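You operate a simulated robot arm through the tools that you are given. There is no shell and no other tool. Be economical: measure what you need, move in short steps, check, and stop when the job is done.

The job below is to be done with a simulated two-armed robot. You get a single attempt, and the scene is never put back.

JOB
On the board top, fold the shop cloth in half.

It is judged by the outcome, as a careful person would: the job done as asked, and still so three seconds after it is handed in. It fails if anything else is knocked over, pushed out of place, dropped, spilled or broken. Flat cloth is picked up by pressing the open fingertips on it (5 to 10 N) and closing them slowly along it; thin cloth reads only 2 to 8 mm in the jaws.

ROBOT AND FRAMES
Two 7-joint arms with two-finger parallel grippers on one trunk, on a base that drives. Base frame: it is fixed to the floor where the robot stands at the start and does not move with it; the origin is under the middle of the robot, x ahead of it, y to its left, z up; the surface under the hand at the start is at about z = 740. Units: mm, rad, N and s.
The left shoulder is at the start at [70, 133, 1026], the right one opposite. With the tool pointing down near the work surface each hand reaches from about 200 to 660 mm from the robot's upright axis, wherever it stands, measured 20 degrees to its own side. Places, roughly: board top [400, -200, 700]. Payload 1.57 kg a hand.
The tool frame of a hand sits at the grasp point between the pads (the TCP): z along the fingers, y along the line on which they close. The tips reach 30 mm beyond it. Largest opening 80 mm; finger width 17, thickness 12; the body of the gripper, 40 by 82 mm, starts 80 mm behind the TCP.
Orientation is that of the tool frame in the base frame, as a unit quaternion [x, y, z, w]. With the fingers straight down and closing along the base's y, the tool's x points along the base's -x, its y along +y and its z along -z.

CONTROLS
- The arms move only by the tool drive_tool. It takes "left_motion", "right_motion" or both (then of equal length, played together; a hand with none holds still); each is a list that holds one entry, the list of rows, each a list of 7 numbers: the shift along the tool's x, y, z in mm, then the turn, a rotation vector about the tool's x, y, z in rad, then the closure, from 0 (fully open) to 1 (shut). In form: [[[x, y, z, wx, wy, wz, grip], ...]]. A call has 1 to 20 rows; each row shifts and turns the commanded pose from where the row before left it, along the tool's axes as they then stand. A row lasts 0.2 s, in which the tool goes at most 50 mm and 0.15 rad; a call with a longer step from one row to the next is refused whole, and so is a gripper value outside its range. A pose out of reach is approached as far as the arm can. The call stops where the force on the tool passes 40 N (or 10 N more than at its start, if that is more) or the arm is blocked; 0.2 s more then pass. Each finger travels about 153 mm/s and halts on what it meets, pressing with about 22 N; the grip force reading is that of the motor and also rises with nothing between the fingers. The clock runs only during rows and for 0.2 s after the last one: add rows that do not move to give the fingers time. It gives the time, the measured TCP pose, the force on the tool (base axes), the opening and the grip force at its end, in the units of the frame above (readings bear some noise), with the torque about the TCP (base axes, N m) and any sound that the robot's microphone picked up.
- Cameras (640 x 400 px; columns grow to the right, rows downward): "scene" is now at [120.1, -26.9, 1229.1]; the picture's right is [-0.35, -0.94, 0.00], its down [-0.76, 0.28, -0.58] and it looks along [0.54, -0.20, -0.81] (base axes); focal length 261 px, centre (320, 200). "left" rides on the left gripper at [72, 7, -122] in its tool frame; the picture's right is [-0.09, 1.00, 0.00], its down [-0.84, -0.08, -0.54] and it looks along [-0.54, -0.05, 0.84] (tool axes); focal length 238 px, centre (320, 200). "right" rides on the right gripper at [72, -7, -122] in its tool frame; the picture's right is [0.09, 1.00, 0.00], its down [-0.84, 0.08, -0.54] and it looks along [-0.54, 0.05, 0.84] (tool axes); focal length 238 px, centre (320, 200). There is no depth. A picture from a camera that has moved, and an enlarged one, comes with that camera's place and axes in the base frame and with its lens.
- grab_frame(camera): a new picture of that camera. The clock stands still meanwhile.
- move_column(by): slides the trunk up (or, below 0, down) by that many mm; the arms and the scene camera ride with it, the base frame stays. It gives what a move gives, with no picture.
- base_move(legs): drives the robot by 1 to 6 legs, each [ahead, left, turn to the left] in mm, mm and rad, along the robot's own axes; the way and the turn of a leg run together, so that a leg with both is an arc; at most 1500 mm and 3.142 rad a leg. The arms and the cameras ride along, it lands a little off, and it stops where it bumps. It gives what a move gives.
- head_to(pan, tilt): turns the head with the scene camera to pan (to the left, within 1.501 rad either way) and tilt (down, from -0.506 to 1.204), counted from straight ahead of the robot. It gives what a move gives.
- inspect(camera, box): a new picture of the part [left, top, right, bottom] of that camera's present view, enlarged. The clock stands still meanwhile.
- close_job(): hands the job in; it is judged then, once.

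Go step by step. Nothing tells you exact positions but the pictures and the camera data: compare them with the known pose of the tool, close in by small moves and look again before you grip or let go. The budget is 120 turns and 100 pictures, counting those below and the enlarged ones. Unless the task says otherwise, let go and move clear before handing in, and close with one line.

The tools are called after "Call:" as name(argument=value, ...) on one line, values as JSON. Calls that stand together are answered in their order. drive_tool: Moves the arms, as the interface text tells. Its arguments: {"type":"object","properties":{"left_motion":{"type":"array","items":{"type":"array","items":{"type":"array","items":{"type":"number"}}}},"right_motion":{"type":"array","items":{"type":"array","items":{"type":"array","items":{"type":"number"}}}}},"required":[]} The other tools are called the same way: move_column (by) slides the trunk up or down; base_move (legs) drives the base; head_to (pan, tilt) turns the head that bears the scene camera; grab_frame (camera) takes a picture; inspect (camera, box) takes an enlarged picture of a part of a camera's view; close_job () hands the job in.

At the start:

```text
time_s: 0.0
left_tool_pos: [513.3, 129.8, 882.8]
left_tool_rot: [0.0, 1.0, 0.0, 0.0]
left_ft_force: [-0.1, -0.2, 0.3]
left_ft_torque: [0.01, 0.0, 0.02]
left_opening: 79.8
left_grasp_force: 0.1
right_tool_pos: [443.0, -295.4, 942.5]
right_tool_rot: [0.0, 1.0, 0.0, 0.0]
right_ft_force: [-0.1, 0.2, 0.2]
right_ft_torque: [0.04, 0.04, 0.0]
right_opening: 80.4
right_grasp_force: 0.1
trunk travel left (down, up): [-600.0, 340.0]
robot x, y, heading: [-2.5, 0.9, 0.0]
head pan, tilt: [-0.356, 0.953]
```

scene: 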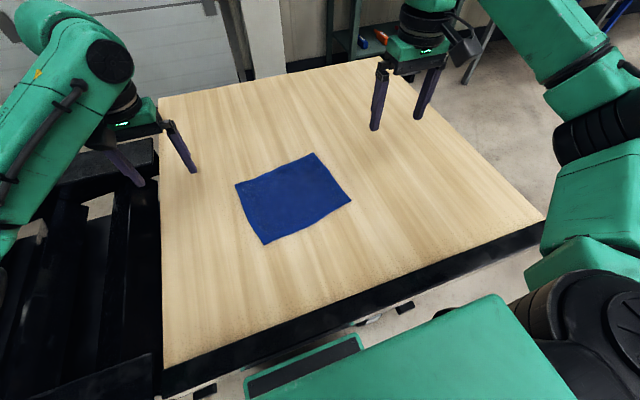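
right: 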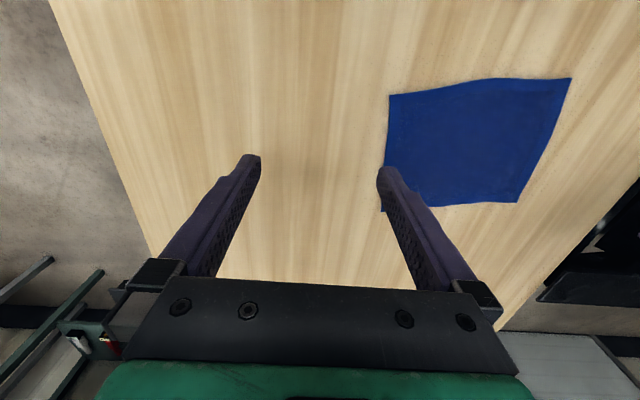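
left: 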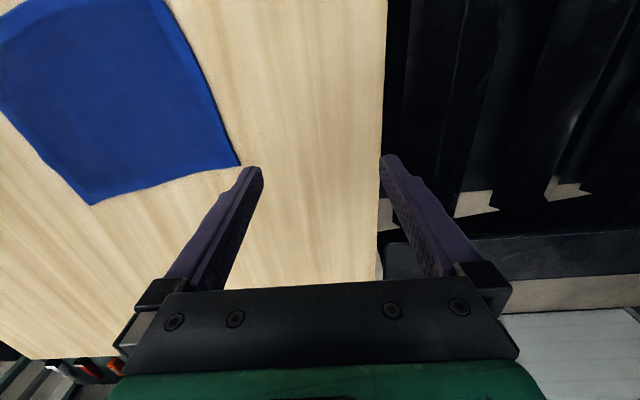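

The cloth lies flat, and its corners are at about A(560,33), B(595,-181), C(416,-213) and D(378,3), with the surface near z 740. I plan to pinch the far edge with both hands and carry it over to the near edge. First I'll hover both hands above the far corners, turned to close across that edge.

Call:
drive_tool(left_motion=[[[-8.5, -22.8, 6.5, 0, 0, 0, 0.3], [-8.5, -22.8, 6.5, 0, 0, 0, 0.62], [-8.5, -22.8, 6.5, 0, 0, 0, 0.62], [-8.5, -22.8, 6.5, 0, 0, 0, 0.62], [-8.5, -22.8, 6.5, 0, 0, 0, 0.62], [0, 0, 0, 0, 0, 0.1173, 0.62], [0, 0, 0, 0, 0, 0.1173, 0.62], [0, 0, 0, 0, 0, 0.1173, 0.62], [0, 0, 0, 0, 0, 0.1173, 0.62], [0, 0, 0, 0, 0, 0.1173, 0.62], [0, 0, 0, 0, 0, 0.1173, 0.62], [0, 0, 0, 0, 0, 0.1173, 0.62], [0, 0, 0, 0, 0, 0.1173, 0.62], [0, 0, 0, 0, 0, 0.1173, 0.62], [0, 0, 0, 0, 0, 0.1173, 0.62], [0, 0, 0, 0, 0, 0.1173, 0.62], [0, 0, 0, 0, 0, 0.1173, 0.62], [0, 0, 0, 0, 0, 0, 0.62]]], right_motion=[[[-28.5, 25.8, 18.5, 0, 0, 0, 0.3], [-28.5, 25.8, 18.5, 0, 0, 0, 0.62], [-28.5, 25.8, 18.5, 0, 0, 0, 0.62], [-28.5, 25.8, 18.5, 0, 0, 0, 0.62], [-28.5, 25.8, 18.5, 0, 0, 0, 0.62], [0, 0, 0, 0, 0, -0.1444, 0.62], [0, 0, 0, 0, 0, -0.1444, 0.62], [0, 0, 0, 0, 0, -0.1444, 0.62], [0, 0, 0, 0, 0, -0.1444, 0.62], [0, 0, 0, 0, 0, -0.1444, 0.62], [0, 0, 0, 0, 0, -0.1444, 0.62], [0, 0, 0, 0, 0, -0.1444, 0.62], [0, 0, 0, 0, 0, -0.1444, 0.62], [0, 0, 0, 0, 0, -0.1444, 0.62], [0, 0, 0, 0, 0, -0.1444, 0.62], [0, 0, 0, 0, 0, -0.1444, 0.62], [0, 0, 0, 0, 0, -0.1444, 0.62], [0, 0, 0, 0, 0, 0, 0.62]]])

Call:
grab_frame(camera="scene")

Call:
grab_frame(camera="left")

Call:
grab_frame(camera="right")

```text
time_s: 3.8
left_tool_pos: [555.9, 16.0, 850.1]
left_tool_rot: [0.647, 0.762, 0.0, 0.0]
left_ft_force: [-0.3, -0.8, -1.2]
left_ft_torque: [0.0, 0.0, 0.0]
left_opening: 30.4
left_grasp_force: 0.1
right_tool_pos: [542.3, -166.2, 830.6]
right_tool_rot: [-0.148, 0.989, -0.001, 0.002]
right_ft_force: [0.3, 0.1, -0.2]
right_ft_torque: [0.0, 0.01, 0.0]
right_opening: 30.1
right_grasp_force: 0.0
right hand out of reach, approached as far as the arm can: row 6, 7, 8, 9, 10, 11, 12, 13, 14, 15, 16, 17
trunk travel left (down, up): [-600.0, 340.0]
robot x, y, heading: [-0.4, 2.3, 0.0]
head pan, tilt: [-0.356, 0.953]
```

```text
96 pictures are left
camera scene: at [120.2, -26.9, 1229.1], right [-0.35, -0.94, 0.0], down [-0.76, 0.28, -0.58], along [0.54, -0.2, -0.81], focal length 261 px, centre (320, 200)
```

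scene: 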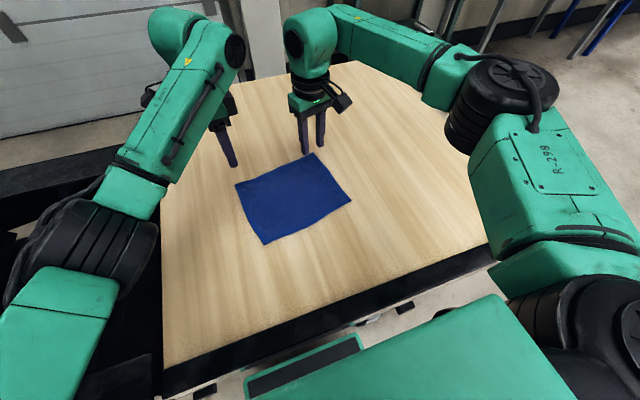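

```text
95 pictures are left
camera left: at [552.0, 87.1, 971.7], right [1.0, 0.07, 0.0], down [0.06, -0.84, 0.54], along [0.04, -0.54, -0.84], focal length 238 px, centre (320, 200)
```

left: 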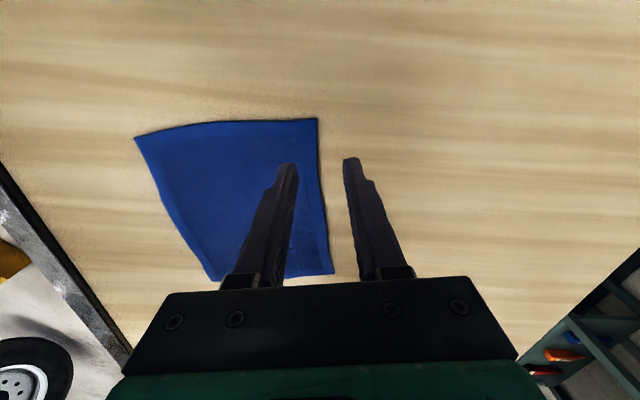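

```text
94 pictures are left
camera right: at [476.7, -192.2, 952.9], right [-0.38, 0.92, 0.0], down [0.77, 0.32, 0.54], along [0.5, 0.2, -0.84], focal length 238 px, centre (320, 200)
```

right: 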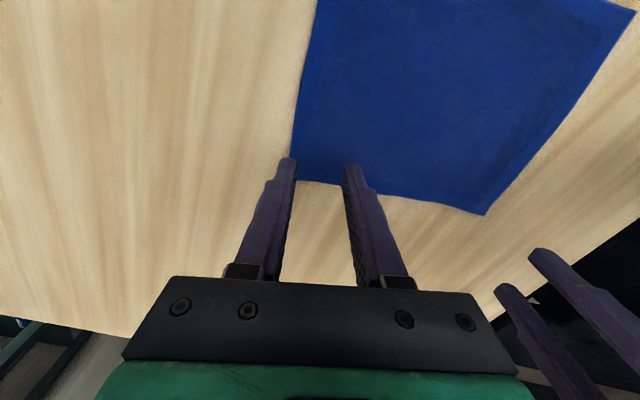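

The right wrist can't turn that way while reaching this far. I'll try turning it the other way, starting with a few rows to see how it responds.

Call:
drive_tool(right_motion=[[[0, 0, 0, 0, 0, 0.14, 0.62], [0, 0, 0, 0, 0, 0.14, 0.62], [0, 0, 0, 0, 0, 0.14, 0.62], [0, 0, 0, 0, 0, 0.14, 0.62]]])

```text
time_s: 4.8
left_tool_pos: [555.4, 15.4, 849.7]
left_tool_rot: [0.647, 0.763, 0.001, -0.001]
left_ft_force: [0.9, -0.3, -0.7]
left_ft_torque: [0.01, 0.01, -0.02]
left_opening: 30.5
left_grasp_force: 0.1
right_tool_pos: [543.0, -164.1, 831.4]
right_tool_rot: [0.132, 0.991, -0.001, 0.001]
right_ft_force: [0.5, 0.8, -0.2]
right_ft_torque: [-0.01, 0.01, 0.0]
right_opening: 30.6
right_grasp_force: 0.1
trunk travel left (down, up): [-600.0, 340.0]
robot x, y, heading: [-5.2, -1.2, 0.001]
head pan, tilt: [-0.356, 0.953]
```

Call:
drive_tool(right_motion=[[[0, 0, 0, 0, 0, 0.143, 0.62], [0, 0, 0, 0, 0, 0.143, 0.62], [0, 0, 0, 0, 0, 0.143, 0.62], [0, 0, 0, 0, 0, 0.143, 0.62], [0, 0, 0, 0, 0, 0.143, 0.62], [0, 0, 0, 0, 0, 0.143, 0.62], [0, 0, 0, 0, 0, 0.143, 0.62], [0, 0, 0, 0, 0, 0.143, 0.62], [0, 0, -9, 0, 0, 0, 0.62], [0, 0, -9, 0, 0, 0, 0.62]]])

```text
time_s: 7.0
left_tool_pos: [556.3, 15.1, 849.8]
left_tool_rot: [0.647, 0.762, 0.0, 0.0]
left_ft_force: [-0.1, -0.1, -0.5]
left_ft_torque: [0.01, 0.0, -0.02]
left_opening: 30.2
left_grasp_force: 0.0
right_tool_pos: [544.6, -165.0, 848.2]
right_tool_rot: [0.646, 0.764, 0.001, 0.002]
right_ft_force: [0.3, 1.2, 0.8]
right_ft_torque: [-0.05, 0.01, 0.01]
right_opening: 30.1
right_grasp_force: 0.1
trunk travel left (down, up): [-600.0, 340.0]
robot x, y, heading: [3.1, 0.2, -0.004]
head pan, tilt: [-0.356, 0.953]
```

Call:
drive_tool(right_motion=[[[-4, 20.1, 0, 0, 0, 0, 0.62], [-4, 20.1, 0, 0, 0, 0, 0.62], [0, 0, 20, 0, 0, 0, 0.62], [0, 0, 20, 0, 0, 0, 0.62]]], left_motion=[[[0, 0, 0, 0, 0, 0, 0.62], [0, 0, 0, 0, 0, 0, 0.62], [0, 0, 20, 0, 0, 0, 0.62], [0, 0, 20, 0, 0, 0, 0.62]]])

Call:
grab_frame(camera="left")

Call:
grab_frame(camera="right")

Call:
inspect(camera="scene", box=[200, 80, 400, 260])

```text
time_s: 8.0
left_tool_pos: [555.9, 14.4, 808.5]
left_tool_rot: [0.647, 0.762, 0.0, 0.0]
left_ft_force: [-0.3, 0.2, 0.8]
left_ft_torque: [0.0, -0.02, 0.01]
left_opening: 30.5
left_grasp_force: 0.1
right_tool_pos: [581.3, -164.2, 808.6]
right_tool_rot: [0.646, 0.763, 0.001, 0.003]
right_ft_force: [0.4, 0.4, 0.4]
right_ft_torque: [0.0, -0.01, -0.03]
right_opening: 30.4
right_grasp_force: 0.1
trunk travel left (down, up): [-600.0, 340.0]
robot x, y, heading: [-2.5, 0.9, 0.0]
head pan, tilt: [-0.356, 0.953]
```

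```text
93 pictures are left
camera left: at [552.1, 86.1, 929.7], right [1.0, 0.07, 0.0], down [0.06, -0.84, 0.54], along [0.04, -0.54, -0.84], focal length 238 px, centre (320, 200)
```

left: 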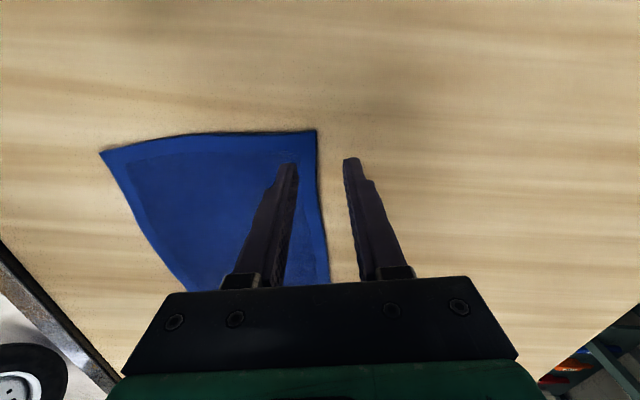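

```text
92 pictures are left
camera right: at [564.2, -94.7, 930.9], right [0.97, 0.26, 0.0], down [0.21, -0.81, 0.55], along [0.14, -0.53, -0.84], focal length 238 px, centre (320, 200)
```

right: 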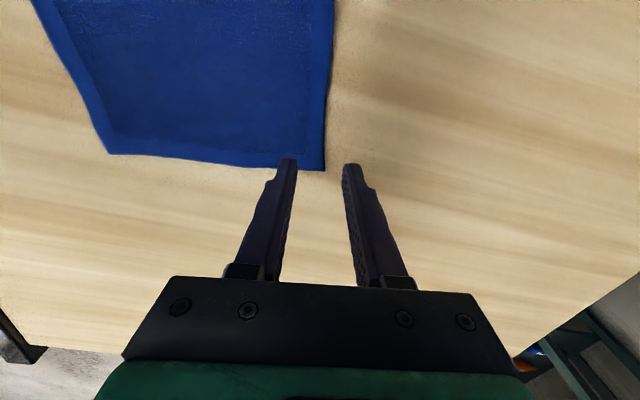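

```text
2.22 times, centred on (300, 170) of scene
camera zoom: at [120.9, -26.8, 1229.1], right [-0.35, -0.94, 0.0], down [-0.76, 0.28, -0.58], along [0.54, -0.2, -0.82], focal length 580 px, centre (364, 267)
```

zoom: 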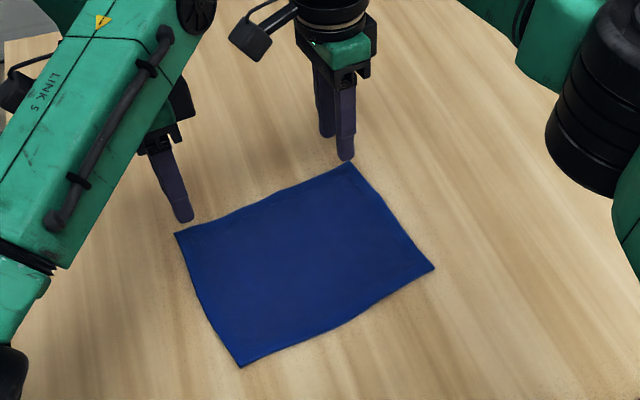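

Both hands straddle the far edge about 16 mm in from the corners. I'll lower them until they almost touch.

Call:
drive_tool(right_motion=[[[0, 0, 12, 0, 0, 0, 0.62], [0, 0, 12, 0, 0, 0, 0.62], [0, 0, 9, 0, 0, 0, 0.62]]], left_motion=[[[0, -3, 12, 0, 0, 0, 0.62], [0, -1, 12, 0, 0, 0, 0.62], [0, 0, 9, 0, 0, 0, 0.62]]])

Call:
grab_frame(camera="left")

Call:
grab_frame(camera="right")

```text
time_s: 8.8
left_tool_pos: [553.0, 16.3, 776.0]
left_tool_rot: [0.647, 0.762, 0.0, 0.001]
left_ft_force: [-0.5, -0.3, 0.3]
left_ft_torque: [0.02, -0.01, -0.03]
left_opening: 30.3
left_grasp_force: 0.0
right_tool_pos: [583.8, -164.7, 776.1]
right_tool_rot: [0.646, 0.763, 0.0, 0.002]
right_ft_force: [0.1, -0.7, -0.2]
right_ft_torque: [-0.03, 0.0, 0.01]
right_opening: 30.4
right_grasp_force: 0.0
trunk travel left (down, up): [-600.0, 340.0]
robot x, y, heading: [1.3, -1.3, -0.001]
head pan, tilt: [-0.356, 0.953]
```

```text
90 pictures are left
camera left: at [549.2, 86.4, 897.8], right [1.0, 0.07, 0.0], down [0.06, -0.84, 0.54], along [0.04, -0.54, -0.84], focal length 238 px, centre (320, 200)
```

left: 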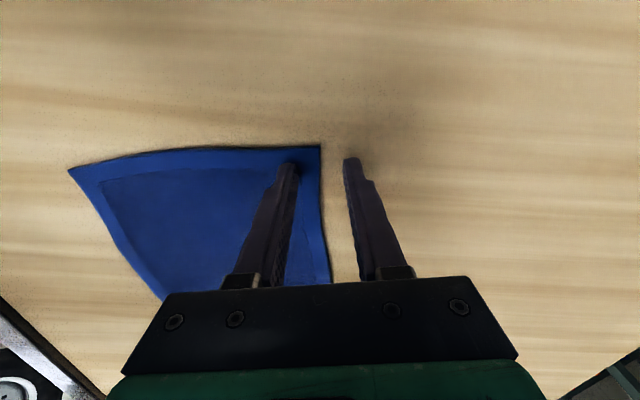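

```text
89 pictures are left
camera right: at [566.4, -95.5, 898.2], right [0.97, 0.26, 0.0], down [0.21, -0.81, 0.54], along [0.14, -0.53, -0.84], focal length 238 px, centre (320, 200)
```

right: 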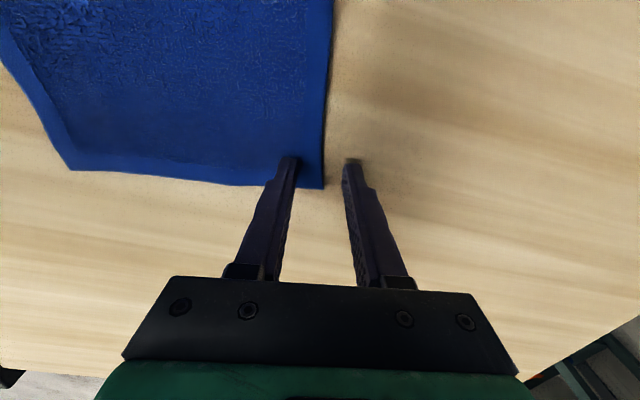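

Call:
drive_tool(right_motion=[[[0, 0, 2, 0, 0, 0, 0.62], [0, 0, 2, 0, 0, 0, 0.62], [0, 0, 1.5, 0, 0, 0, 0.62]]], left_motion=[[[0, 0, 2, 0, 0, 0, 0.62], [0, 0, 2, 0, 0, 0, 0.62], [0, 0, 1.5, 0, 0, 0, 0.62]]])

```text
time_s: 9.6
left_tool_pos: [551.3, 15.1, 774.5]
left_tool_rot: [0.648, 0.762, 0.001, 0.002]
left_ft_force: [1.6, 0.1, 4.1]
left_ft_torque: [-0.03, 0.06, -0.01]
left_opening: 28.9
left_grasp_force: 0.1
right_tool_pos: [583.2, -165.2, 772.4]
right_tool_rot: [0.646, 0.763, 0.002, 0.005]
right_ft_force: [1.4, -2.1, 14.0]
right_ft_torque: [-0.11, 0.17, 0.06]
right_opening: 29.1
right_grasp_force: 0.1
trunk travel left (down, up): [-600.0, 340.0]
robot x, y, heading: [-2.1, -0.4, 0.001]
head pan, tilt: [-0.356, 0.953]
```

Call:
drive_tool(right_motion=[[[0, 0, 0, 0, 0, 0, 0.64], [0, 0, 0, 0, 0, 0, 0.64]]], left_motion=[[[0, 0, 1, 0, 0, 0, 0.64], [0, 0, 0, 0, 0, 0, 0.64]]])

```text
time_s: 10.2
left_tool_pos: [549.6, 15.1, 772.6]
left_tool_rot: [0.647, 0.762, 0.001, 0.002]
left_ft_force: [2.7, -2.1, 7.1]
left_ft_torque: [-0.06, 0.13, 0.06]
left_opening: 27.4
left_grasp_force: 0.1
right_tool_pos: [583.1, -165.1, 772.2]
right_tool_rot: [0.646, 0.763, 0.003, 0.005]
right_ft_force: [2.3, -1.9, 17.0]
right_ft_torque: [-0.17, 0.25, 0.05]
right_opening: 27.2
right_grasp_force: 0.2
trunk travel left (down, up): [-600.0, 340.0]
robot x, y, heading: [0.1, 0.8, 0.001]
head pan, tilt: [-0.356, 0.953]
```

Call:
drive_tool(right_motion=[[[0, 0, -0.8, 0, 0, 0, 0.66], [0, 0, 0, 0, 0, 0, 0.69], [0, 0, 0, 0, 0, 0, 0.72], [0, 0, 0, 0, 0, 0, 0.75], [0, 0, 0, 0, 0, 0, 0.78]]], left_motion=[[[0, 0, 0, 0, 0, 0, 0.66], [0, 0, 0, 0, 0, 0, 0.69], [0, 0, 0, 0, 0, 0, 0.72], [0, 0, 0, 0, 0, 0, 0.75], [0, 0, 0, 0, 0, 0, 0.78]]])

Call:
grab_frame(camera="left")

Call:
grab_frame(camera="right")

```text
time_s: 11.4
left_tool_pos: [551.4, 14.7, 772.7]
left_tool_rot: [0.646, 0.763, 0.001, 0.001]
left_ft_force: [-3.4, -1.6, 12.5]
left_ft_torque: [-0.02, 0.28, 0.03]
left_opening: 20.9
left_grasp_force: 1.7
right_tool_pos: [582.5, -165.5, 773.4]
right_tool_rot: [0.647, 0.763, 0.002, 0.003]
right_ft_force: [1.6, 0.1, 5.5]
right_ft_torque: [-0.06, 0.06, -0.01]
right_opening: 16.7
right_grasp_force: 0.1
trunk travel left (down, up): [-600.0, 340.0]
robot x, y, heading: [1.7, 2.2, 0.004]
head pan, tilt: [-0.356, 0.953]
```

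```text
88 pictures are left
camera left: at [545.5, 86.9, 894.2], right [1.0, 0.07, 0.0], down [0.06, -0.84, 0.54], along [0.04, -0.54, -0.84], focal length 238 px, centre (320, 200)
```

left: 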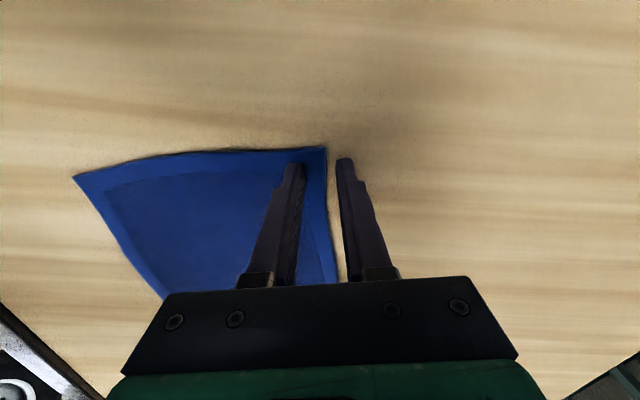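

```text
87 pictures are left
camera right: at [564.0, -95.6, 895.0], right [0.97, 0.26, 0.01], down [0.21, -0.81, 0.55], along [0.15, -0.53, -0.84], focal length 238 px, centre (320, 200)
```

right: 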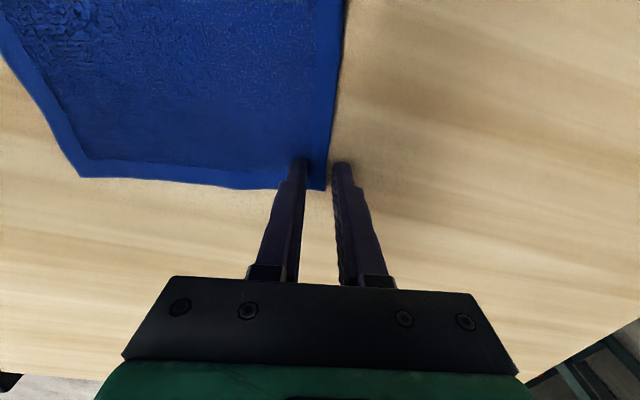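

The inner fingers are dragging the edge outwards as intended. I'll keep closing slowly.

Call:
drive_tool(right_motion=[[[0, 0, 0, 0, 0, 0, 0.81], [0, 0, 0, 0, 0, 0, 0.84], [0, 0, 0, 0, 0, 0, 0.87], [0, 0, 0, 0, 0, 0, 0.9], [0, 0, 0, 0, 0, 0, 0.93]]], left_motion=[[[0, 0, -0.3, 0, 0, 0, 0.8], [0, 0, 0, 0, 0, 0, 0.83], [0, 0, 0, 0, 0, 0, 0.86], [0, 0, 0, 0, 0, 0, 0.89], [0, 0, 0, 0, 0, 0, 0.92]]])

Call:
inspect(camera="left", box=[220, 110, 420, 235])

Call:
inspect(camera="right", box=[220, 110, 420, 235])

```text
time_s: 12.6
left_tool_pos: [551.4, 16.1, 772.7]
left_tool_rot: [0.647, 0.763, 0.0, 0.002]
left_ft_force: [1.7, -0.6, 13.0]
left_ft_torque: [-0.01, 0.1, 0.0]
left_opening: 5.3
left_grasp_force: 0.0
right_tool_pos: [581.6, -165.9, 773.6]
right_tool_rot: [0.646, 0.763, 0.002, 0.003]
right_ft_force: [1.0, 1.6, 8.2]
right_ft_torque: [0.04, -0.02, -0.03]
right_opening: 6.7
right_grasp_force: 0.6
trunk travel left (down, up): [-600.0, 340.0]
robot x, y, heading: [0.5, -1.3, 0.001]
head pan, tilt: [-0.356, 0.953]
```

```text
3.20 times, centred on (320, 172) of left
camera zoom: at [545.7, 87.0, 894.1], right [1.0, 0.07, 0.0], down [0.06, -0.84, 0.54], along [0.04, -0.54, -0.84], focal length 763 px, centre (320, 288)
```

zoom: 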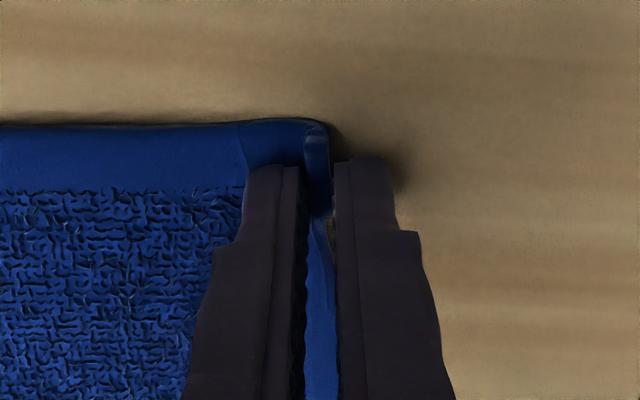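

```text
3.20 times, centred on (320, 172) of right
camera zoom: at [564.4, -95.5, 895.1], right [0.97, 0.26, 0.01], down [0.21, -0.81, 0.55], along [0.14, -0.53, -0.84], focal length 763 px, centre (320, 288)
```

zoom: 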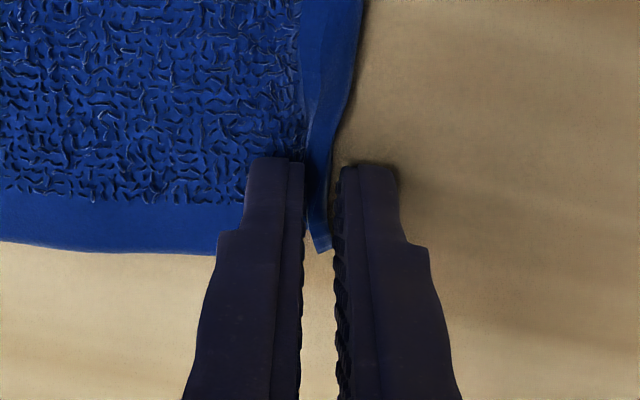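

Both edges are rising between the pads, so I'll close fully and let the grip settle.

Call:
drive_tool(right_motion=[[[0, 0, 0, 0, 0, 0, 0.96], [0, 0, 0, 0, 0, 0, 1.0], [0, 0, 0, 0, 0, 0, 1.0], [0, 0, 0, 0, 0, 0, 1.0]]], left_motion=[[[0, 0, 0, 0, 0, 0, 0.96], [0, 0, 0, 0, 0, 0, 1.0], [0, 0, 0, 0, 0, 0, 1.0], [0, 0, 0, 0, 0, 0, 1.0]]])

Call:
inspect(camera="left", box=[220, 110, 420, 235])

Call:
inspect(camera="right", box=[220, 110, 420, 235])

```text
time_s: 13.6
left_tool_pos: [549.2, 15.2, 773.8]
left_tool_rot: [0.647, 0.762, 0.001, 0.001]
left_ft_force: [-2.5, -0.1, 11.8]
left_ft_torque: [-0.02, 0.13, 0.02]
left_opening: 2.7
left_grasp_force: 22.3
right_tool_pos: [582.9, -165.5, 773.1]
right_tool_rot: [0.646, 0.763, 0.002, 0.003]
right_ft_force: [-2.5, -0.2, 6.5]
right_ft_torque: [0.02, 0.08, -0.02]
right_opening: 2.5
right_grasp_force: 22.4
trunk travel left (down, up): [-600.0, 340.0]
robot x, y, heading: [-1.3, 0.8, 0.002]
head pan, tilt: [-0.356, 0.953]
```

```text
3.20 times, centred on (320, 172) of left
camera zoom: at [545.0, 86.7, 894.2], right [1.0, 0.07, 0.0], down [0.06, -0.84, 0.54], along [0.04, -0.54, -0.84], focal length 763 px, centre (320, 288)
```

zoom: 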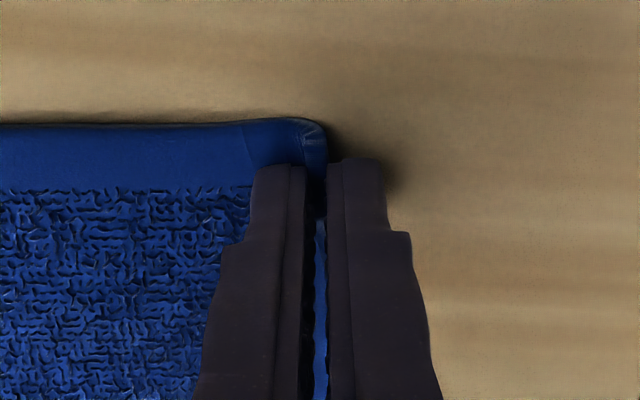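

```text
3.20 times, centred on (320, 172) of right
camera zoom: at [563.7, -95.7, 895.2], right [0.97, 0.26, 0.01], down [0.21, -0.81, 0.55], along [0.14, -0.53, -0.84], focal length 763 px, centre (320, 288)
```

zoom: 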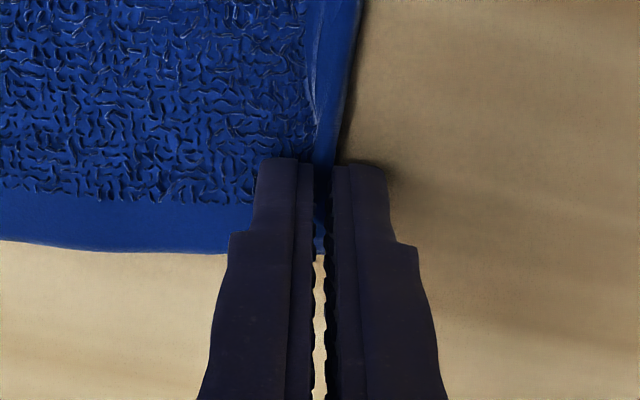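

Both hands are holding about 2.5 mm of cloth. I'll lift slowly while moving slightly inward so the cloth isn't pulled, then check.

Call:
drive_tool(right_motion=[[[0, -1, -8, 0, 0, 0, 1.0], [0, -2, -8, 0, 0, 0, 1.0], [0, -3, -8, 0, 0, 0, 1.0], [0, -4, -8, 0, 0, 0, 1.0], [0, -5, -8, 0, 0, 0, 1.0]]], left_motion=[[[0, -1, -8, 0, 0, 0, 1.0], [0, -2, -8, 0, 0, 0, 1.0], [0, -3, -8, 0, 0, 0, 1.0], [0, -4, -8, 0, 0, 0, 1.0], [0, -5, -8, 0, 0, 0, 1.0]]])

Call:
inspect(camera="scene", box=[200, 80, 400, 260])

Call:
grab_frame(camera="left")

Call:
grab_frame(camera="right")

```text
time_s: 14.8
left_tool_pos: [538.5, 14.1, 811.1]
left_tool_rot: [0.647, 0.762, 0.0, 0.0]
left_ft_force: [0.0, -1.3, -0.2]
left_ft_torque: [-0.06, -0.04, -0.01]
left_opening: 2.3
left_grasp_force: 21.7
right_tool_pos: [568.6, -168.1, 810.6]
right_tool_rot: [0.645, 0.764, 0.002, 0.002]
right_ft_force: [0.2, 0.7, -1.2]
right_ft_torque: [0.0, -0.03, 0.03]
right_opening: 2.6
right_grasp_force: 22.5
trunk travel left (down, up): [-600.0, 340.0]
robot x, y, heading: [-1.7, 1.3, -0.0]
head pan, tilt: [-0.356, 0.953]
```

```text
2.22 times, centred on (300, 170) of scene
camera zoom: at [119.7, -27.0, 1229.1], right [-0.35, -0.94, 0.0], down [-0.76, 0.28, -0.58], along [0.54, -0.2, -0.81], focal length 580 px, centre (364, 267)
```

zoom: 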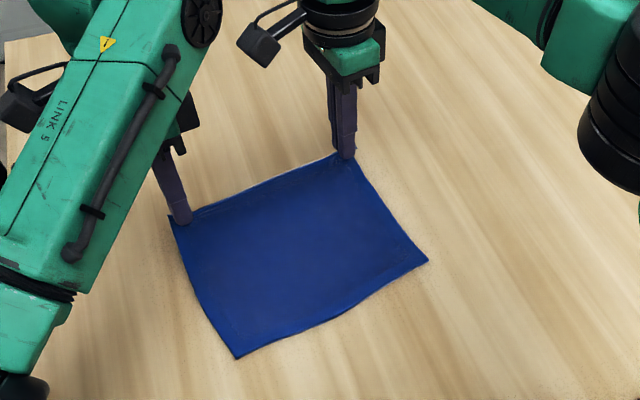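

```text
81 pictures are left
camera left: at [533.3, 85.3, 932.1], right [1.0, 0.07, 0.0], down [0.06, -0.84, 0.54], along [0.04, -0.54, -0.84], focal length 238 px, centre (320, 200)
```

left: 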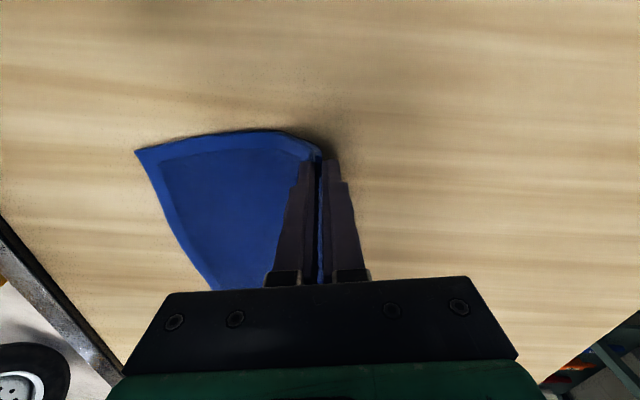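

```text
80 pictures are left
camera right: at [551.1, -99.0, 932.8], right [0.97, 0.26, 0.0], down [0.21, -0.81, 0.54], along [0.14, -0.53, -0.84], focal length 238 px, centre (320, 200)
```

right: 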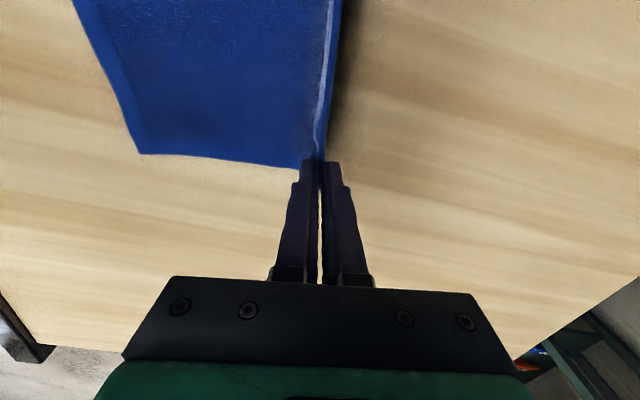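

Both corners are held and the near edge has stayed put, with D at about (383,1) and C at about (423,-214). Next I'll arc the edge up and over the middle of the cloth.

Call:
drive_tool(right_motion=[[[0, -10, -12, 0, 0, 0, 1.0], [0, -12, -12, 0, 0, 0, 1.0], [0, -12, -9, 0, 0, 0, 1.0], [0, -12, -6, 0, 0, 0, 1.0], [0, -12, -4, 0, 0, 0, 1.0], [0, -10, -1, 0, 0, 0, 1.0]]], left_motion=[[[0, -10, -12, 0, 0, 0, 1.0], [0, -12, -12, 0, 0, 0, 1.0], [0, -12, -9, 0, 0, 0, 1.0], [0, -12, -6, 0, 0, 0, 1.0], [0, -12, -4, 0, 0, 0, 1.0], [0, -12, -1, 0, 0, 0, 1.0]]])

Call:
grab_frame(camera="scene")

Call:
grab_frame(camera="left")

Call:
grab_frame(camera="right")

```text
time_s: 16.2
left_tool_pos: [468.0, 2.5, 855.3]
left_tool_rot: [0.647, 0.762, 0.0, 0.0]
left_ft_force: [-0.4, -0.5, -0.1]
left_ft_torque: [-0.07, 0.0, 0.02]
left_opening: 2.6
left_grasp_force: 22.0
right_tool_pos: [502.4, -180.4, 854.4]
right_tool_rot: [0.646, 0.763, 0.001, 0.002]
right_ft_force: [0.3, 1.0, -0.3]
right_ft_torque: [0.04, -0.03, -0.03]
right_opening: 2.5
right_grasp_force: 22.2
trunk travel left (down, up): [-600.0, 340.0]
robot x, y, heading: [0.1, 1.0, -0.001]
head pan, tilt: [-0.356, 0.953]
```

```text
79 pictures are left
camera scene: at [119.6, -27.0, 1229.1], right [-0.35, -0.94, 0.0], down [-0.76, 0.28, -0.58], along [0.54, -0.2, -0.81], focal length 261 px, centre (320, 200)
```

scene: 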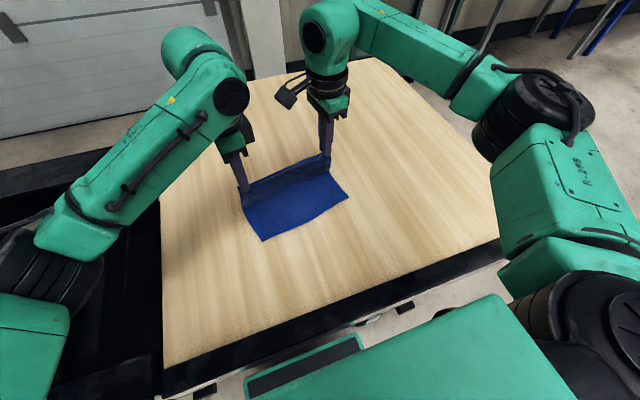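

```text
78 pictures are left
camera left: at [463.7, 73.6, 975.8], right [1.0, 0.07, 0.0], down [0.06, -0.84, 0.54], along [0.04, -0.54, -0.84], focal length 238 px, centre (320, 200)
```

left: 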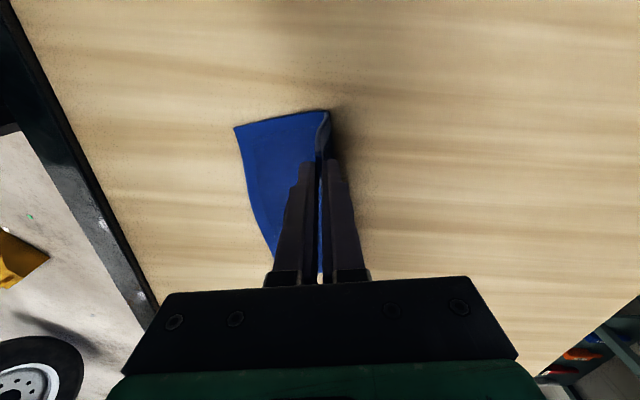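

```text
77 pictures are left
camera right: at [483.7, -110.3, 976.8], right [0.97, 0.26, 0.0], down [0.21, -0.81, 0.54], along [0.14, -0.53, -0.84], focal length 238 px, centre (320, 200)
```

right: 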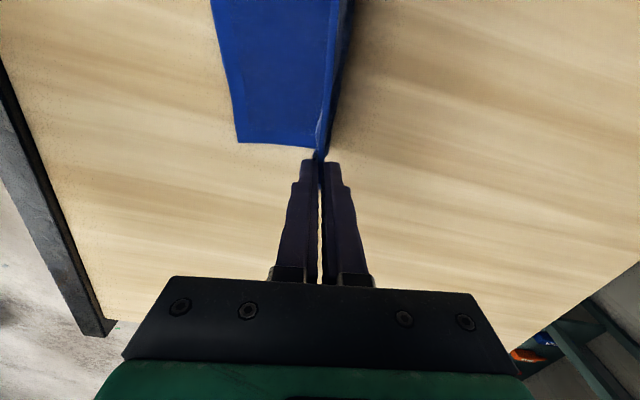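

The cloth is hanging cleanly over the middle. I'll now tilt both hands towards the robot so the edge lies outward when it is released.

Call:
drive_tool(right_motion=[[[0, -4, 0, -0.12, 0, 0, 1.0], [0, -4, 0, -0.12, 0, 0, 1.0], [0, -4, 0, -0.12, 0, 0, 1.0], [0, -4, 0, -0.12, 0, 0, 1.0], [0, -4, 0, -0.12, 0, 0, 1.0], [0, -4, 0, -0.12, 0, 0, 1.0]]], left_motion=[[[0, -4, 0, -0.12, 0, 0, 1.0], [0, -4, 0, -0.12, 0, 0, 1.0], [0, -4, 0, -0.12, 0, 0, 1.0], [0, -4, 0, -0.12, 0, 0, 1.0], [0, -4, 0, -0.12, 0, 0, 1.0], [0, -4, 0, -0.12, 0, 0, 1.0]]])

Call:
grab_frame(camera="scene")

```text
time_s: 17.6
left_tool_pos: [444.6, -3.3, 849.2]
left_tool_rot: [0.605, 0.713, 0.27, 0.229]
left_ft_force: [-0.4, -0.3, 0.5]
left_ft_torque: [-0.05, 0.02, 0.02]
left_opening: 2.6
left_grasp_force: 21.8
right_tool_pos: [479.5, -182.0, 849.7]
right_tool_rot: [0.604, 0.714, 0.271, 0.23]
right_ft_force: [-0.6, -0.2, 0.6]
right_ft_torque: [-0.01, 0.03, -0.01]
right_opening: 2.4
right_grasp_force: 22.5
trunk travel left (down, up): [-600.0, 340.0]
robot x, y, heading: [-1.7, -2.7, -0.001]
head pan, tilt: [-0.356, 0.953]
```

```text
76 pictures are left
camera scene: at [119.2, -27.2, 1229.2], right [-0.35, -0.94, 0.0], down [-0.76, 0.28, -0.58], along [0.54, -0.2, -0.81], focal length 261 px, centre (320, 200)
```

scene: 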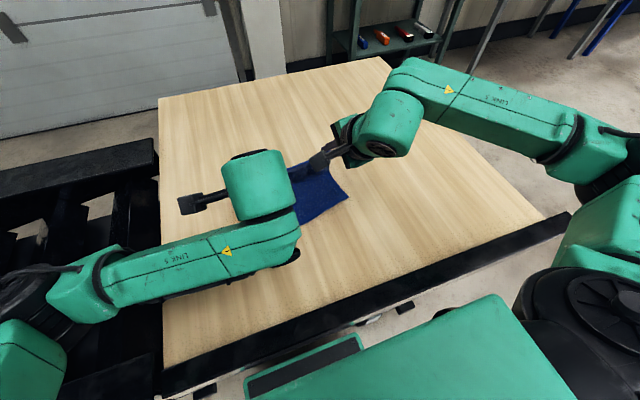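

Call:
drive_tool(right_motion=[[[0, -11.7, -4.9, 0, 0, 0, 1.0], [0, -14.3, -1.9, 0, 0, 0, 1.0], [0, -16.9, 1.1, 0, 0, 0, 1.0], [0, -18.9, 3.4, 0, 0, 0, 1.0], [0, -17.4, 4.7, 0, 0, 0, 1.0], [0, -13.7, 6.5, 0, 0, 0, 1.0]]], left_motion=[[[0, -11.7, -4.9, 0, 0, 0, 1.0], [0, -14.3, -1.9, 0, 0, 0, 1.0], [0, -16.9, 1.1, 0, 0, 0, 1.0], [0, -18.9, 3.4, 0, 0, 0, 1.0], [0, -17.4, 4.7, 0, 0, 0, 1.0], [0, -13.7, 6.5, 0, 0, 0, 1.0]]])

Call:
grab_frame(camera="scene")

Call:
grab_frame(camera="left")

Call:
grab_frame(camera="right")

```text
time_s: 19.0
left_tool_pos: [385.2, -14.6, 780.6]
left_tool_rot: [0.605, 0.714, 0.269, 0.228]
left_ft_force: [-0.2, -0.3, 0.7]
left_ft_torque: [0.01, 0.06, 0.0]
left_opening: 2.2
left_grasp_force: 22.2
right_tool_pos: [417.2, -193.6, 780.4]
right_tool_rot: [0.604, 0.714, 0.269, 0.23]
right_ft_force: [0.1, -0.5, -0.4]
right_ft_torque: [0.01, 0.02, 0.01]
right_opening: 2.3
right_grasp_force: 21.6
trunk travel left (down, up): [-600.0, 340.0]
robot x, y, heading: [-5.5, 3.5, 0.003]
head pan, tilt: [-0.356, 0.953]
```

```text
75 pictures are left
camera scene: at [120.1, -27.0, 1229.1], right [-0.35, -0.94, 0.0], down [-0.76, 0.28, -0.58], along [0.54, -0.2, -0.81], focal length 261 px, centre (320, 200)
```

scene: 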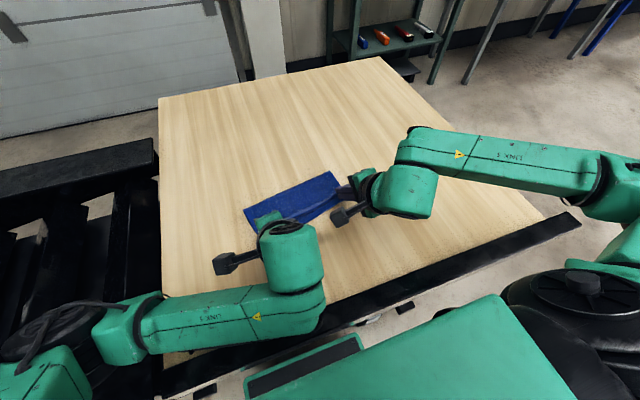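

```text
74 pictures are left
camera left: at [299.7, 42.3, 876.3], right [0.75, 0.03, 0.66], down [-0.27, -0.89, 0.36], along [0.6, -0.45, -0.66], focal length 238 px, centre (320, 200)
```

left: 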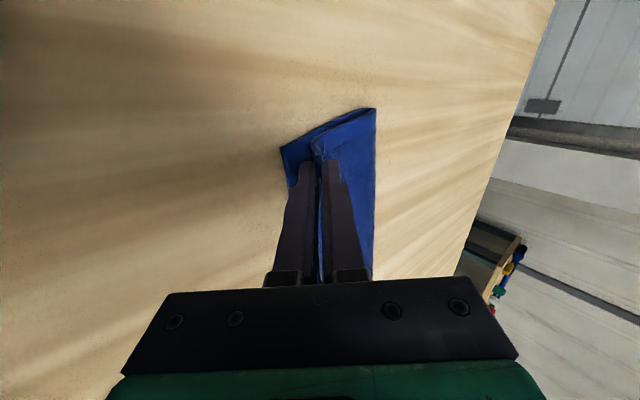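

```text
73 pictures are left
camera right: at [321.2, -136.5, 867.1], right [0.72, 0.22, 0.66], down [-0.16, -0.87, 0.46], along [0.68, -0.44, -0.59], focal length 238 px, centre (320, 200)
```

right: 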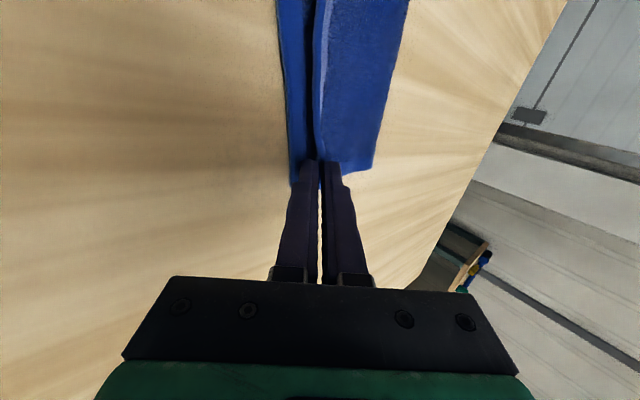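

The fold has formed nicely, with its crease about 95 mm from the near edge. I'll bring the hands down the last bit and slightly outward.

Call:
drive_tool(right_motion=[[[0, -5.2, 1.4, 0, 0, 0, 1.0], [0, -5.2, 1.4, 0, 0, 0, 1.0], [0, 0, 0, 0, 0, 0, 1.0]]], left_motion=[[[0, -5.8, 0.9, 0, 0, 0, 1.0], [0, -5.8, 0.9, 0, 0, 0, 1.0], [0, 0, 0, 0, 0, 0, 1.0]]])

Call:
grab_frame(camera="left")

Call:
grab_frame(camera="right")

```text
time_s: 19.8
left_tool_pos: [376.5, -15.2, 773.0]
left_tool_rot: [0.605, 0.714, 0.269, 0.228]
left_ft_force: [3.8, -1.6, 8.4]
left_ft_torque: [-0.03, -0.16, -0.02]
left_opening: 2.3
left_grasp_force: 22.4
right_tool_pos: [411.1, -193.6, 772.5]
right_tool_rot: [0.603, 0.714, 0.271, 0.231]
right_ft_force: [3.4, 0.6, 8.8]
right_ft_torque: [0.05, -0.17, -0.04]
right_opening: 2.3
right_grasp_force: 21.5
trunk travel left (down, up): [-600.0, 340.0]
robot x, y, heading: [1.5, -0.2, 0.002]
head pan, tilt: [-0.356, 0.953]
```

```text
72 pictures are left
camera left: at [290.1, 42.5, 868.3], right [0.75, 0.03, 0.66], down [-0.27, -0.89, 0.36], along [0.6, -0.45, -0.66], focal length 238 px, centre (320, 200)
```

left: 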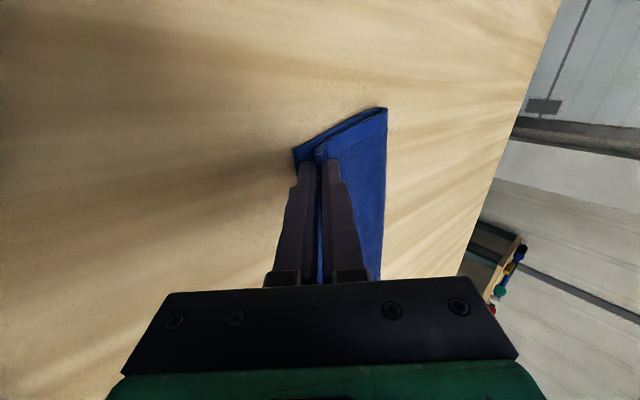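

```text
71 pictures are left
camera right: at [315.0, -137.5, 859.5], right [0.72, 0.22, 0.66], down [-0.16, -0.87, 0.46], along [0.68, -0.44, -0.59], focal length 238 px, centre (320, 200)
```

right: 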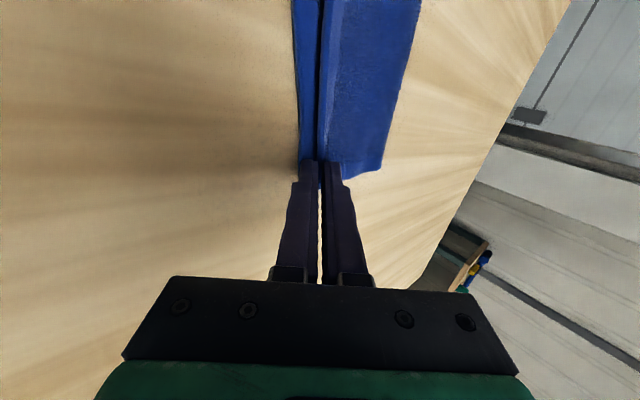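

The tips now lightly touch the lower layer. I'll open slowly while rising a little so the lower finger doesn't press.

Call:
drive_tool(right_motion=[[[0, 1.0, -1.1, 0, 0, 0, 0.97], [0, 1.0, -1.1, 0, 0, 0, 0.93], [0, 1.0, -1.1, 0, 0, 0, 0.88], [0, 0, 0, 0, 0, 0, 0.86]]], left_motion=[[[0, 1.0, -1.1, 0, 0, 0, 0.97], [0, 1.0, -1.1, 0, 0, 0, 0.93], [0, 1.0, -1.1, 0, 0, 0, 0.88], [0, 0, 0, 0, 0, 0, 0.86]]])

Call:
grab_frame(camera="left")

Call:
grab_frame(camera="right")

```text
time_s: 20.8
left_tool_pos: [375.1, -13.6, 776.3]
left_tool_rot: [0.606, 0.714, 0.268, 0.228]
left_ft_force: [0.2, -0.8, 1.7]
left_ft_torque: [0.02, -0.05, -0.02]
left_opening: 9.9
left_grasp_force: 0.0
right_tool_pos: [409.9, -194.8, 775.9]
right_tool_rot: [0.603, 0.715, 0.27, 0.23]
right_ft_force: [0.2, -0.5, 4.3]
right_ft_torque: [0.02, -0.08, 0.0]
right_opening: 8.2
right_grasp_force: 0.0
trunk travel left (down, up): [-600.0, 340.0]
robot x, y, heading: [-0.5, -3.7, 0.004]
head pan, tilt: [-0.356, 0.953]
```

```text
70 pictures are left
camera left: at [289.9, 43.9, 871.9], right [0.75, 0.03, 0.66], down [-0.27, -0.89, 0.36], along [0.6, -0.45, -0.67], focal length 238 px, centre (320, 200)
```

left: 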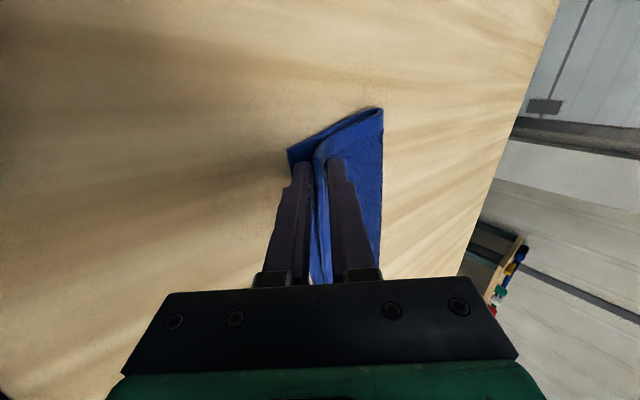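

```text
69 pictures are left
camera right: at [315.4, -137.3, 862.2], right [0.72, 0.22, 0.66], down [-0.16, -0.87, 0.46], along [0.68, -0.44, -0.59], focal length 238 px, centre (320, 200)
```

right: 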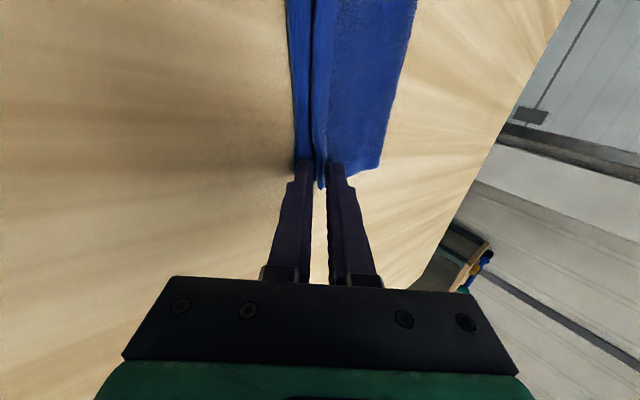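

The cloth is released. I'll withdraw along the fingers, up and towards the robot.

Call:
drive_tool(right_motion=[[[0, 0, -4, 0, 0, 0, 0.84], [0, 0, -5, 0, 0, 0, 0.82], [0, 0, -6, 0, 0, 0, 0.82], [0, 0, -8, 0, 0, 0, 0.82], [0, 0, -10, 0, 0, 0, 0.82], [0, 0, -15, 0, 0, 0, 0.82], [0, 0, -20, 0, 0, 0, 0.82]]], left_motion=[[[0, 0, -4, 0, 0, 0, 0.84], [0, 0, -5, 0, 0, 0, 0.82], [0, 0, -6, 0, 0, 0, 0.82], [0, 0, -8, 0, 0, 0, 0.82], [0, 0, -10, 0, 0, 0, 0.82], [0, 0, -15, 0, 0, 0, 0.82], [0, 0, -20, 0, 0, 0, 0.82]]])

Call:
grab_frame(camera="left")

Call:
grab_frame(camera="right")

Call:
grab_frame(camera="scene")

```text
time_s: 22.4
left_tool_pos: [331.3, -20.3, 827.1]
left_tool_rot: [0.605, 0.714, 0.27, 0.228]
left_ft_force: [0.4, 0.0, 0.1]
left_ft_torque: [-0.03, -0.01, -0.01]
left_opening: 14.5
left_grasp_force: 0.0
right_tool_pos: [381.0, -203.3, 826.6]
right_tool_rot: [0.604, 0.714, 0.269, 0.23]
right_ft_force: [0.0, -0.9, 0.3]
right_ft_torque: [-0.03, 0.01, -0.04]
right_opening: 14.2
right_grasp_force: 0.0
right hand out of reach, approached as far as the arm can: row 7
trunk travel left (down, up): [-600.0, 340.0]
robot x, y, heading: [1.6, -2.3, 0.0]
head pan, tilt: [-0.356, 0.953]
```

```text
68 pictures are left
camera left: at [245.2, 37.5, 923.0], right [0.75, 0.03, 0.66], down [-0.27, -0.89, 0.36], along [0.6, -0.45, -0.66], focal length 238 px, centre (320, 200)
```

left: 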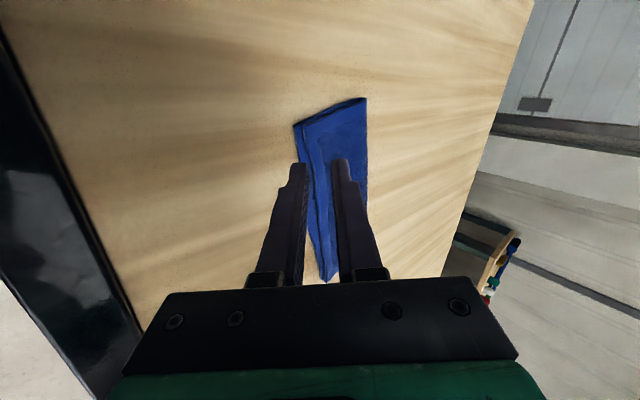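

```text
67 pictures are left
camera right: at [286.1, -146.0, 914.3], right [0.72, 0.21, 0.66], down [-0.16, -0.87, 0.46], along [0.67, -0.44, -0.6], focal length 238 px, centre (320, 200)
```

right: 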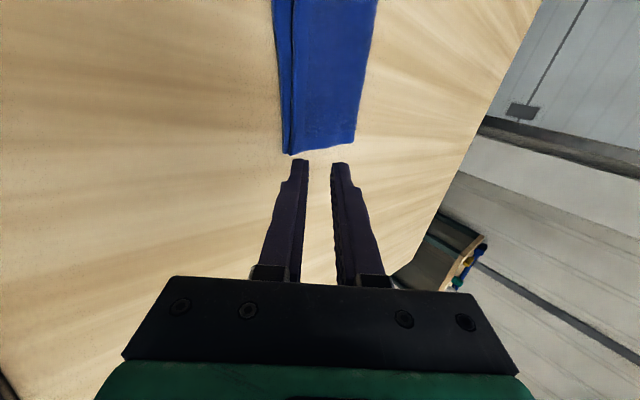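

```text
66 pictures are left
camera scene: at [119.7, -26.1, 1229.1], right [-0.35, -0.94, 0.0], down [-0.76, 0.28, -0.58], along [0.54, -0.2, -0.81], focal length 261 px, centre (320, 200)
```

scene: 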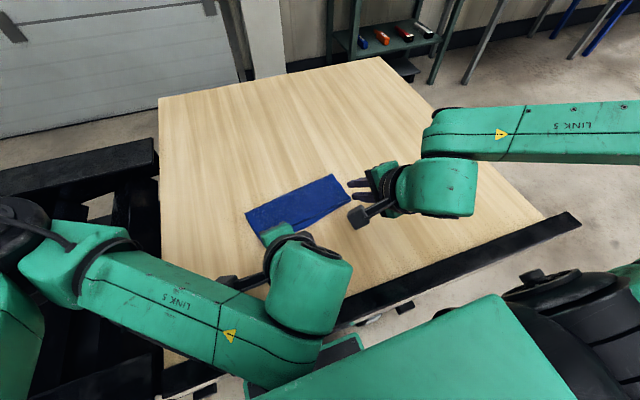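

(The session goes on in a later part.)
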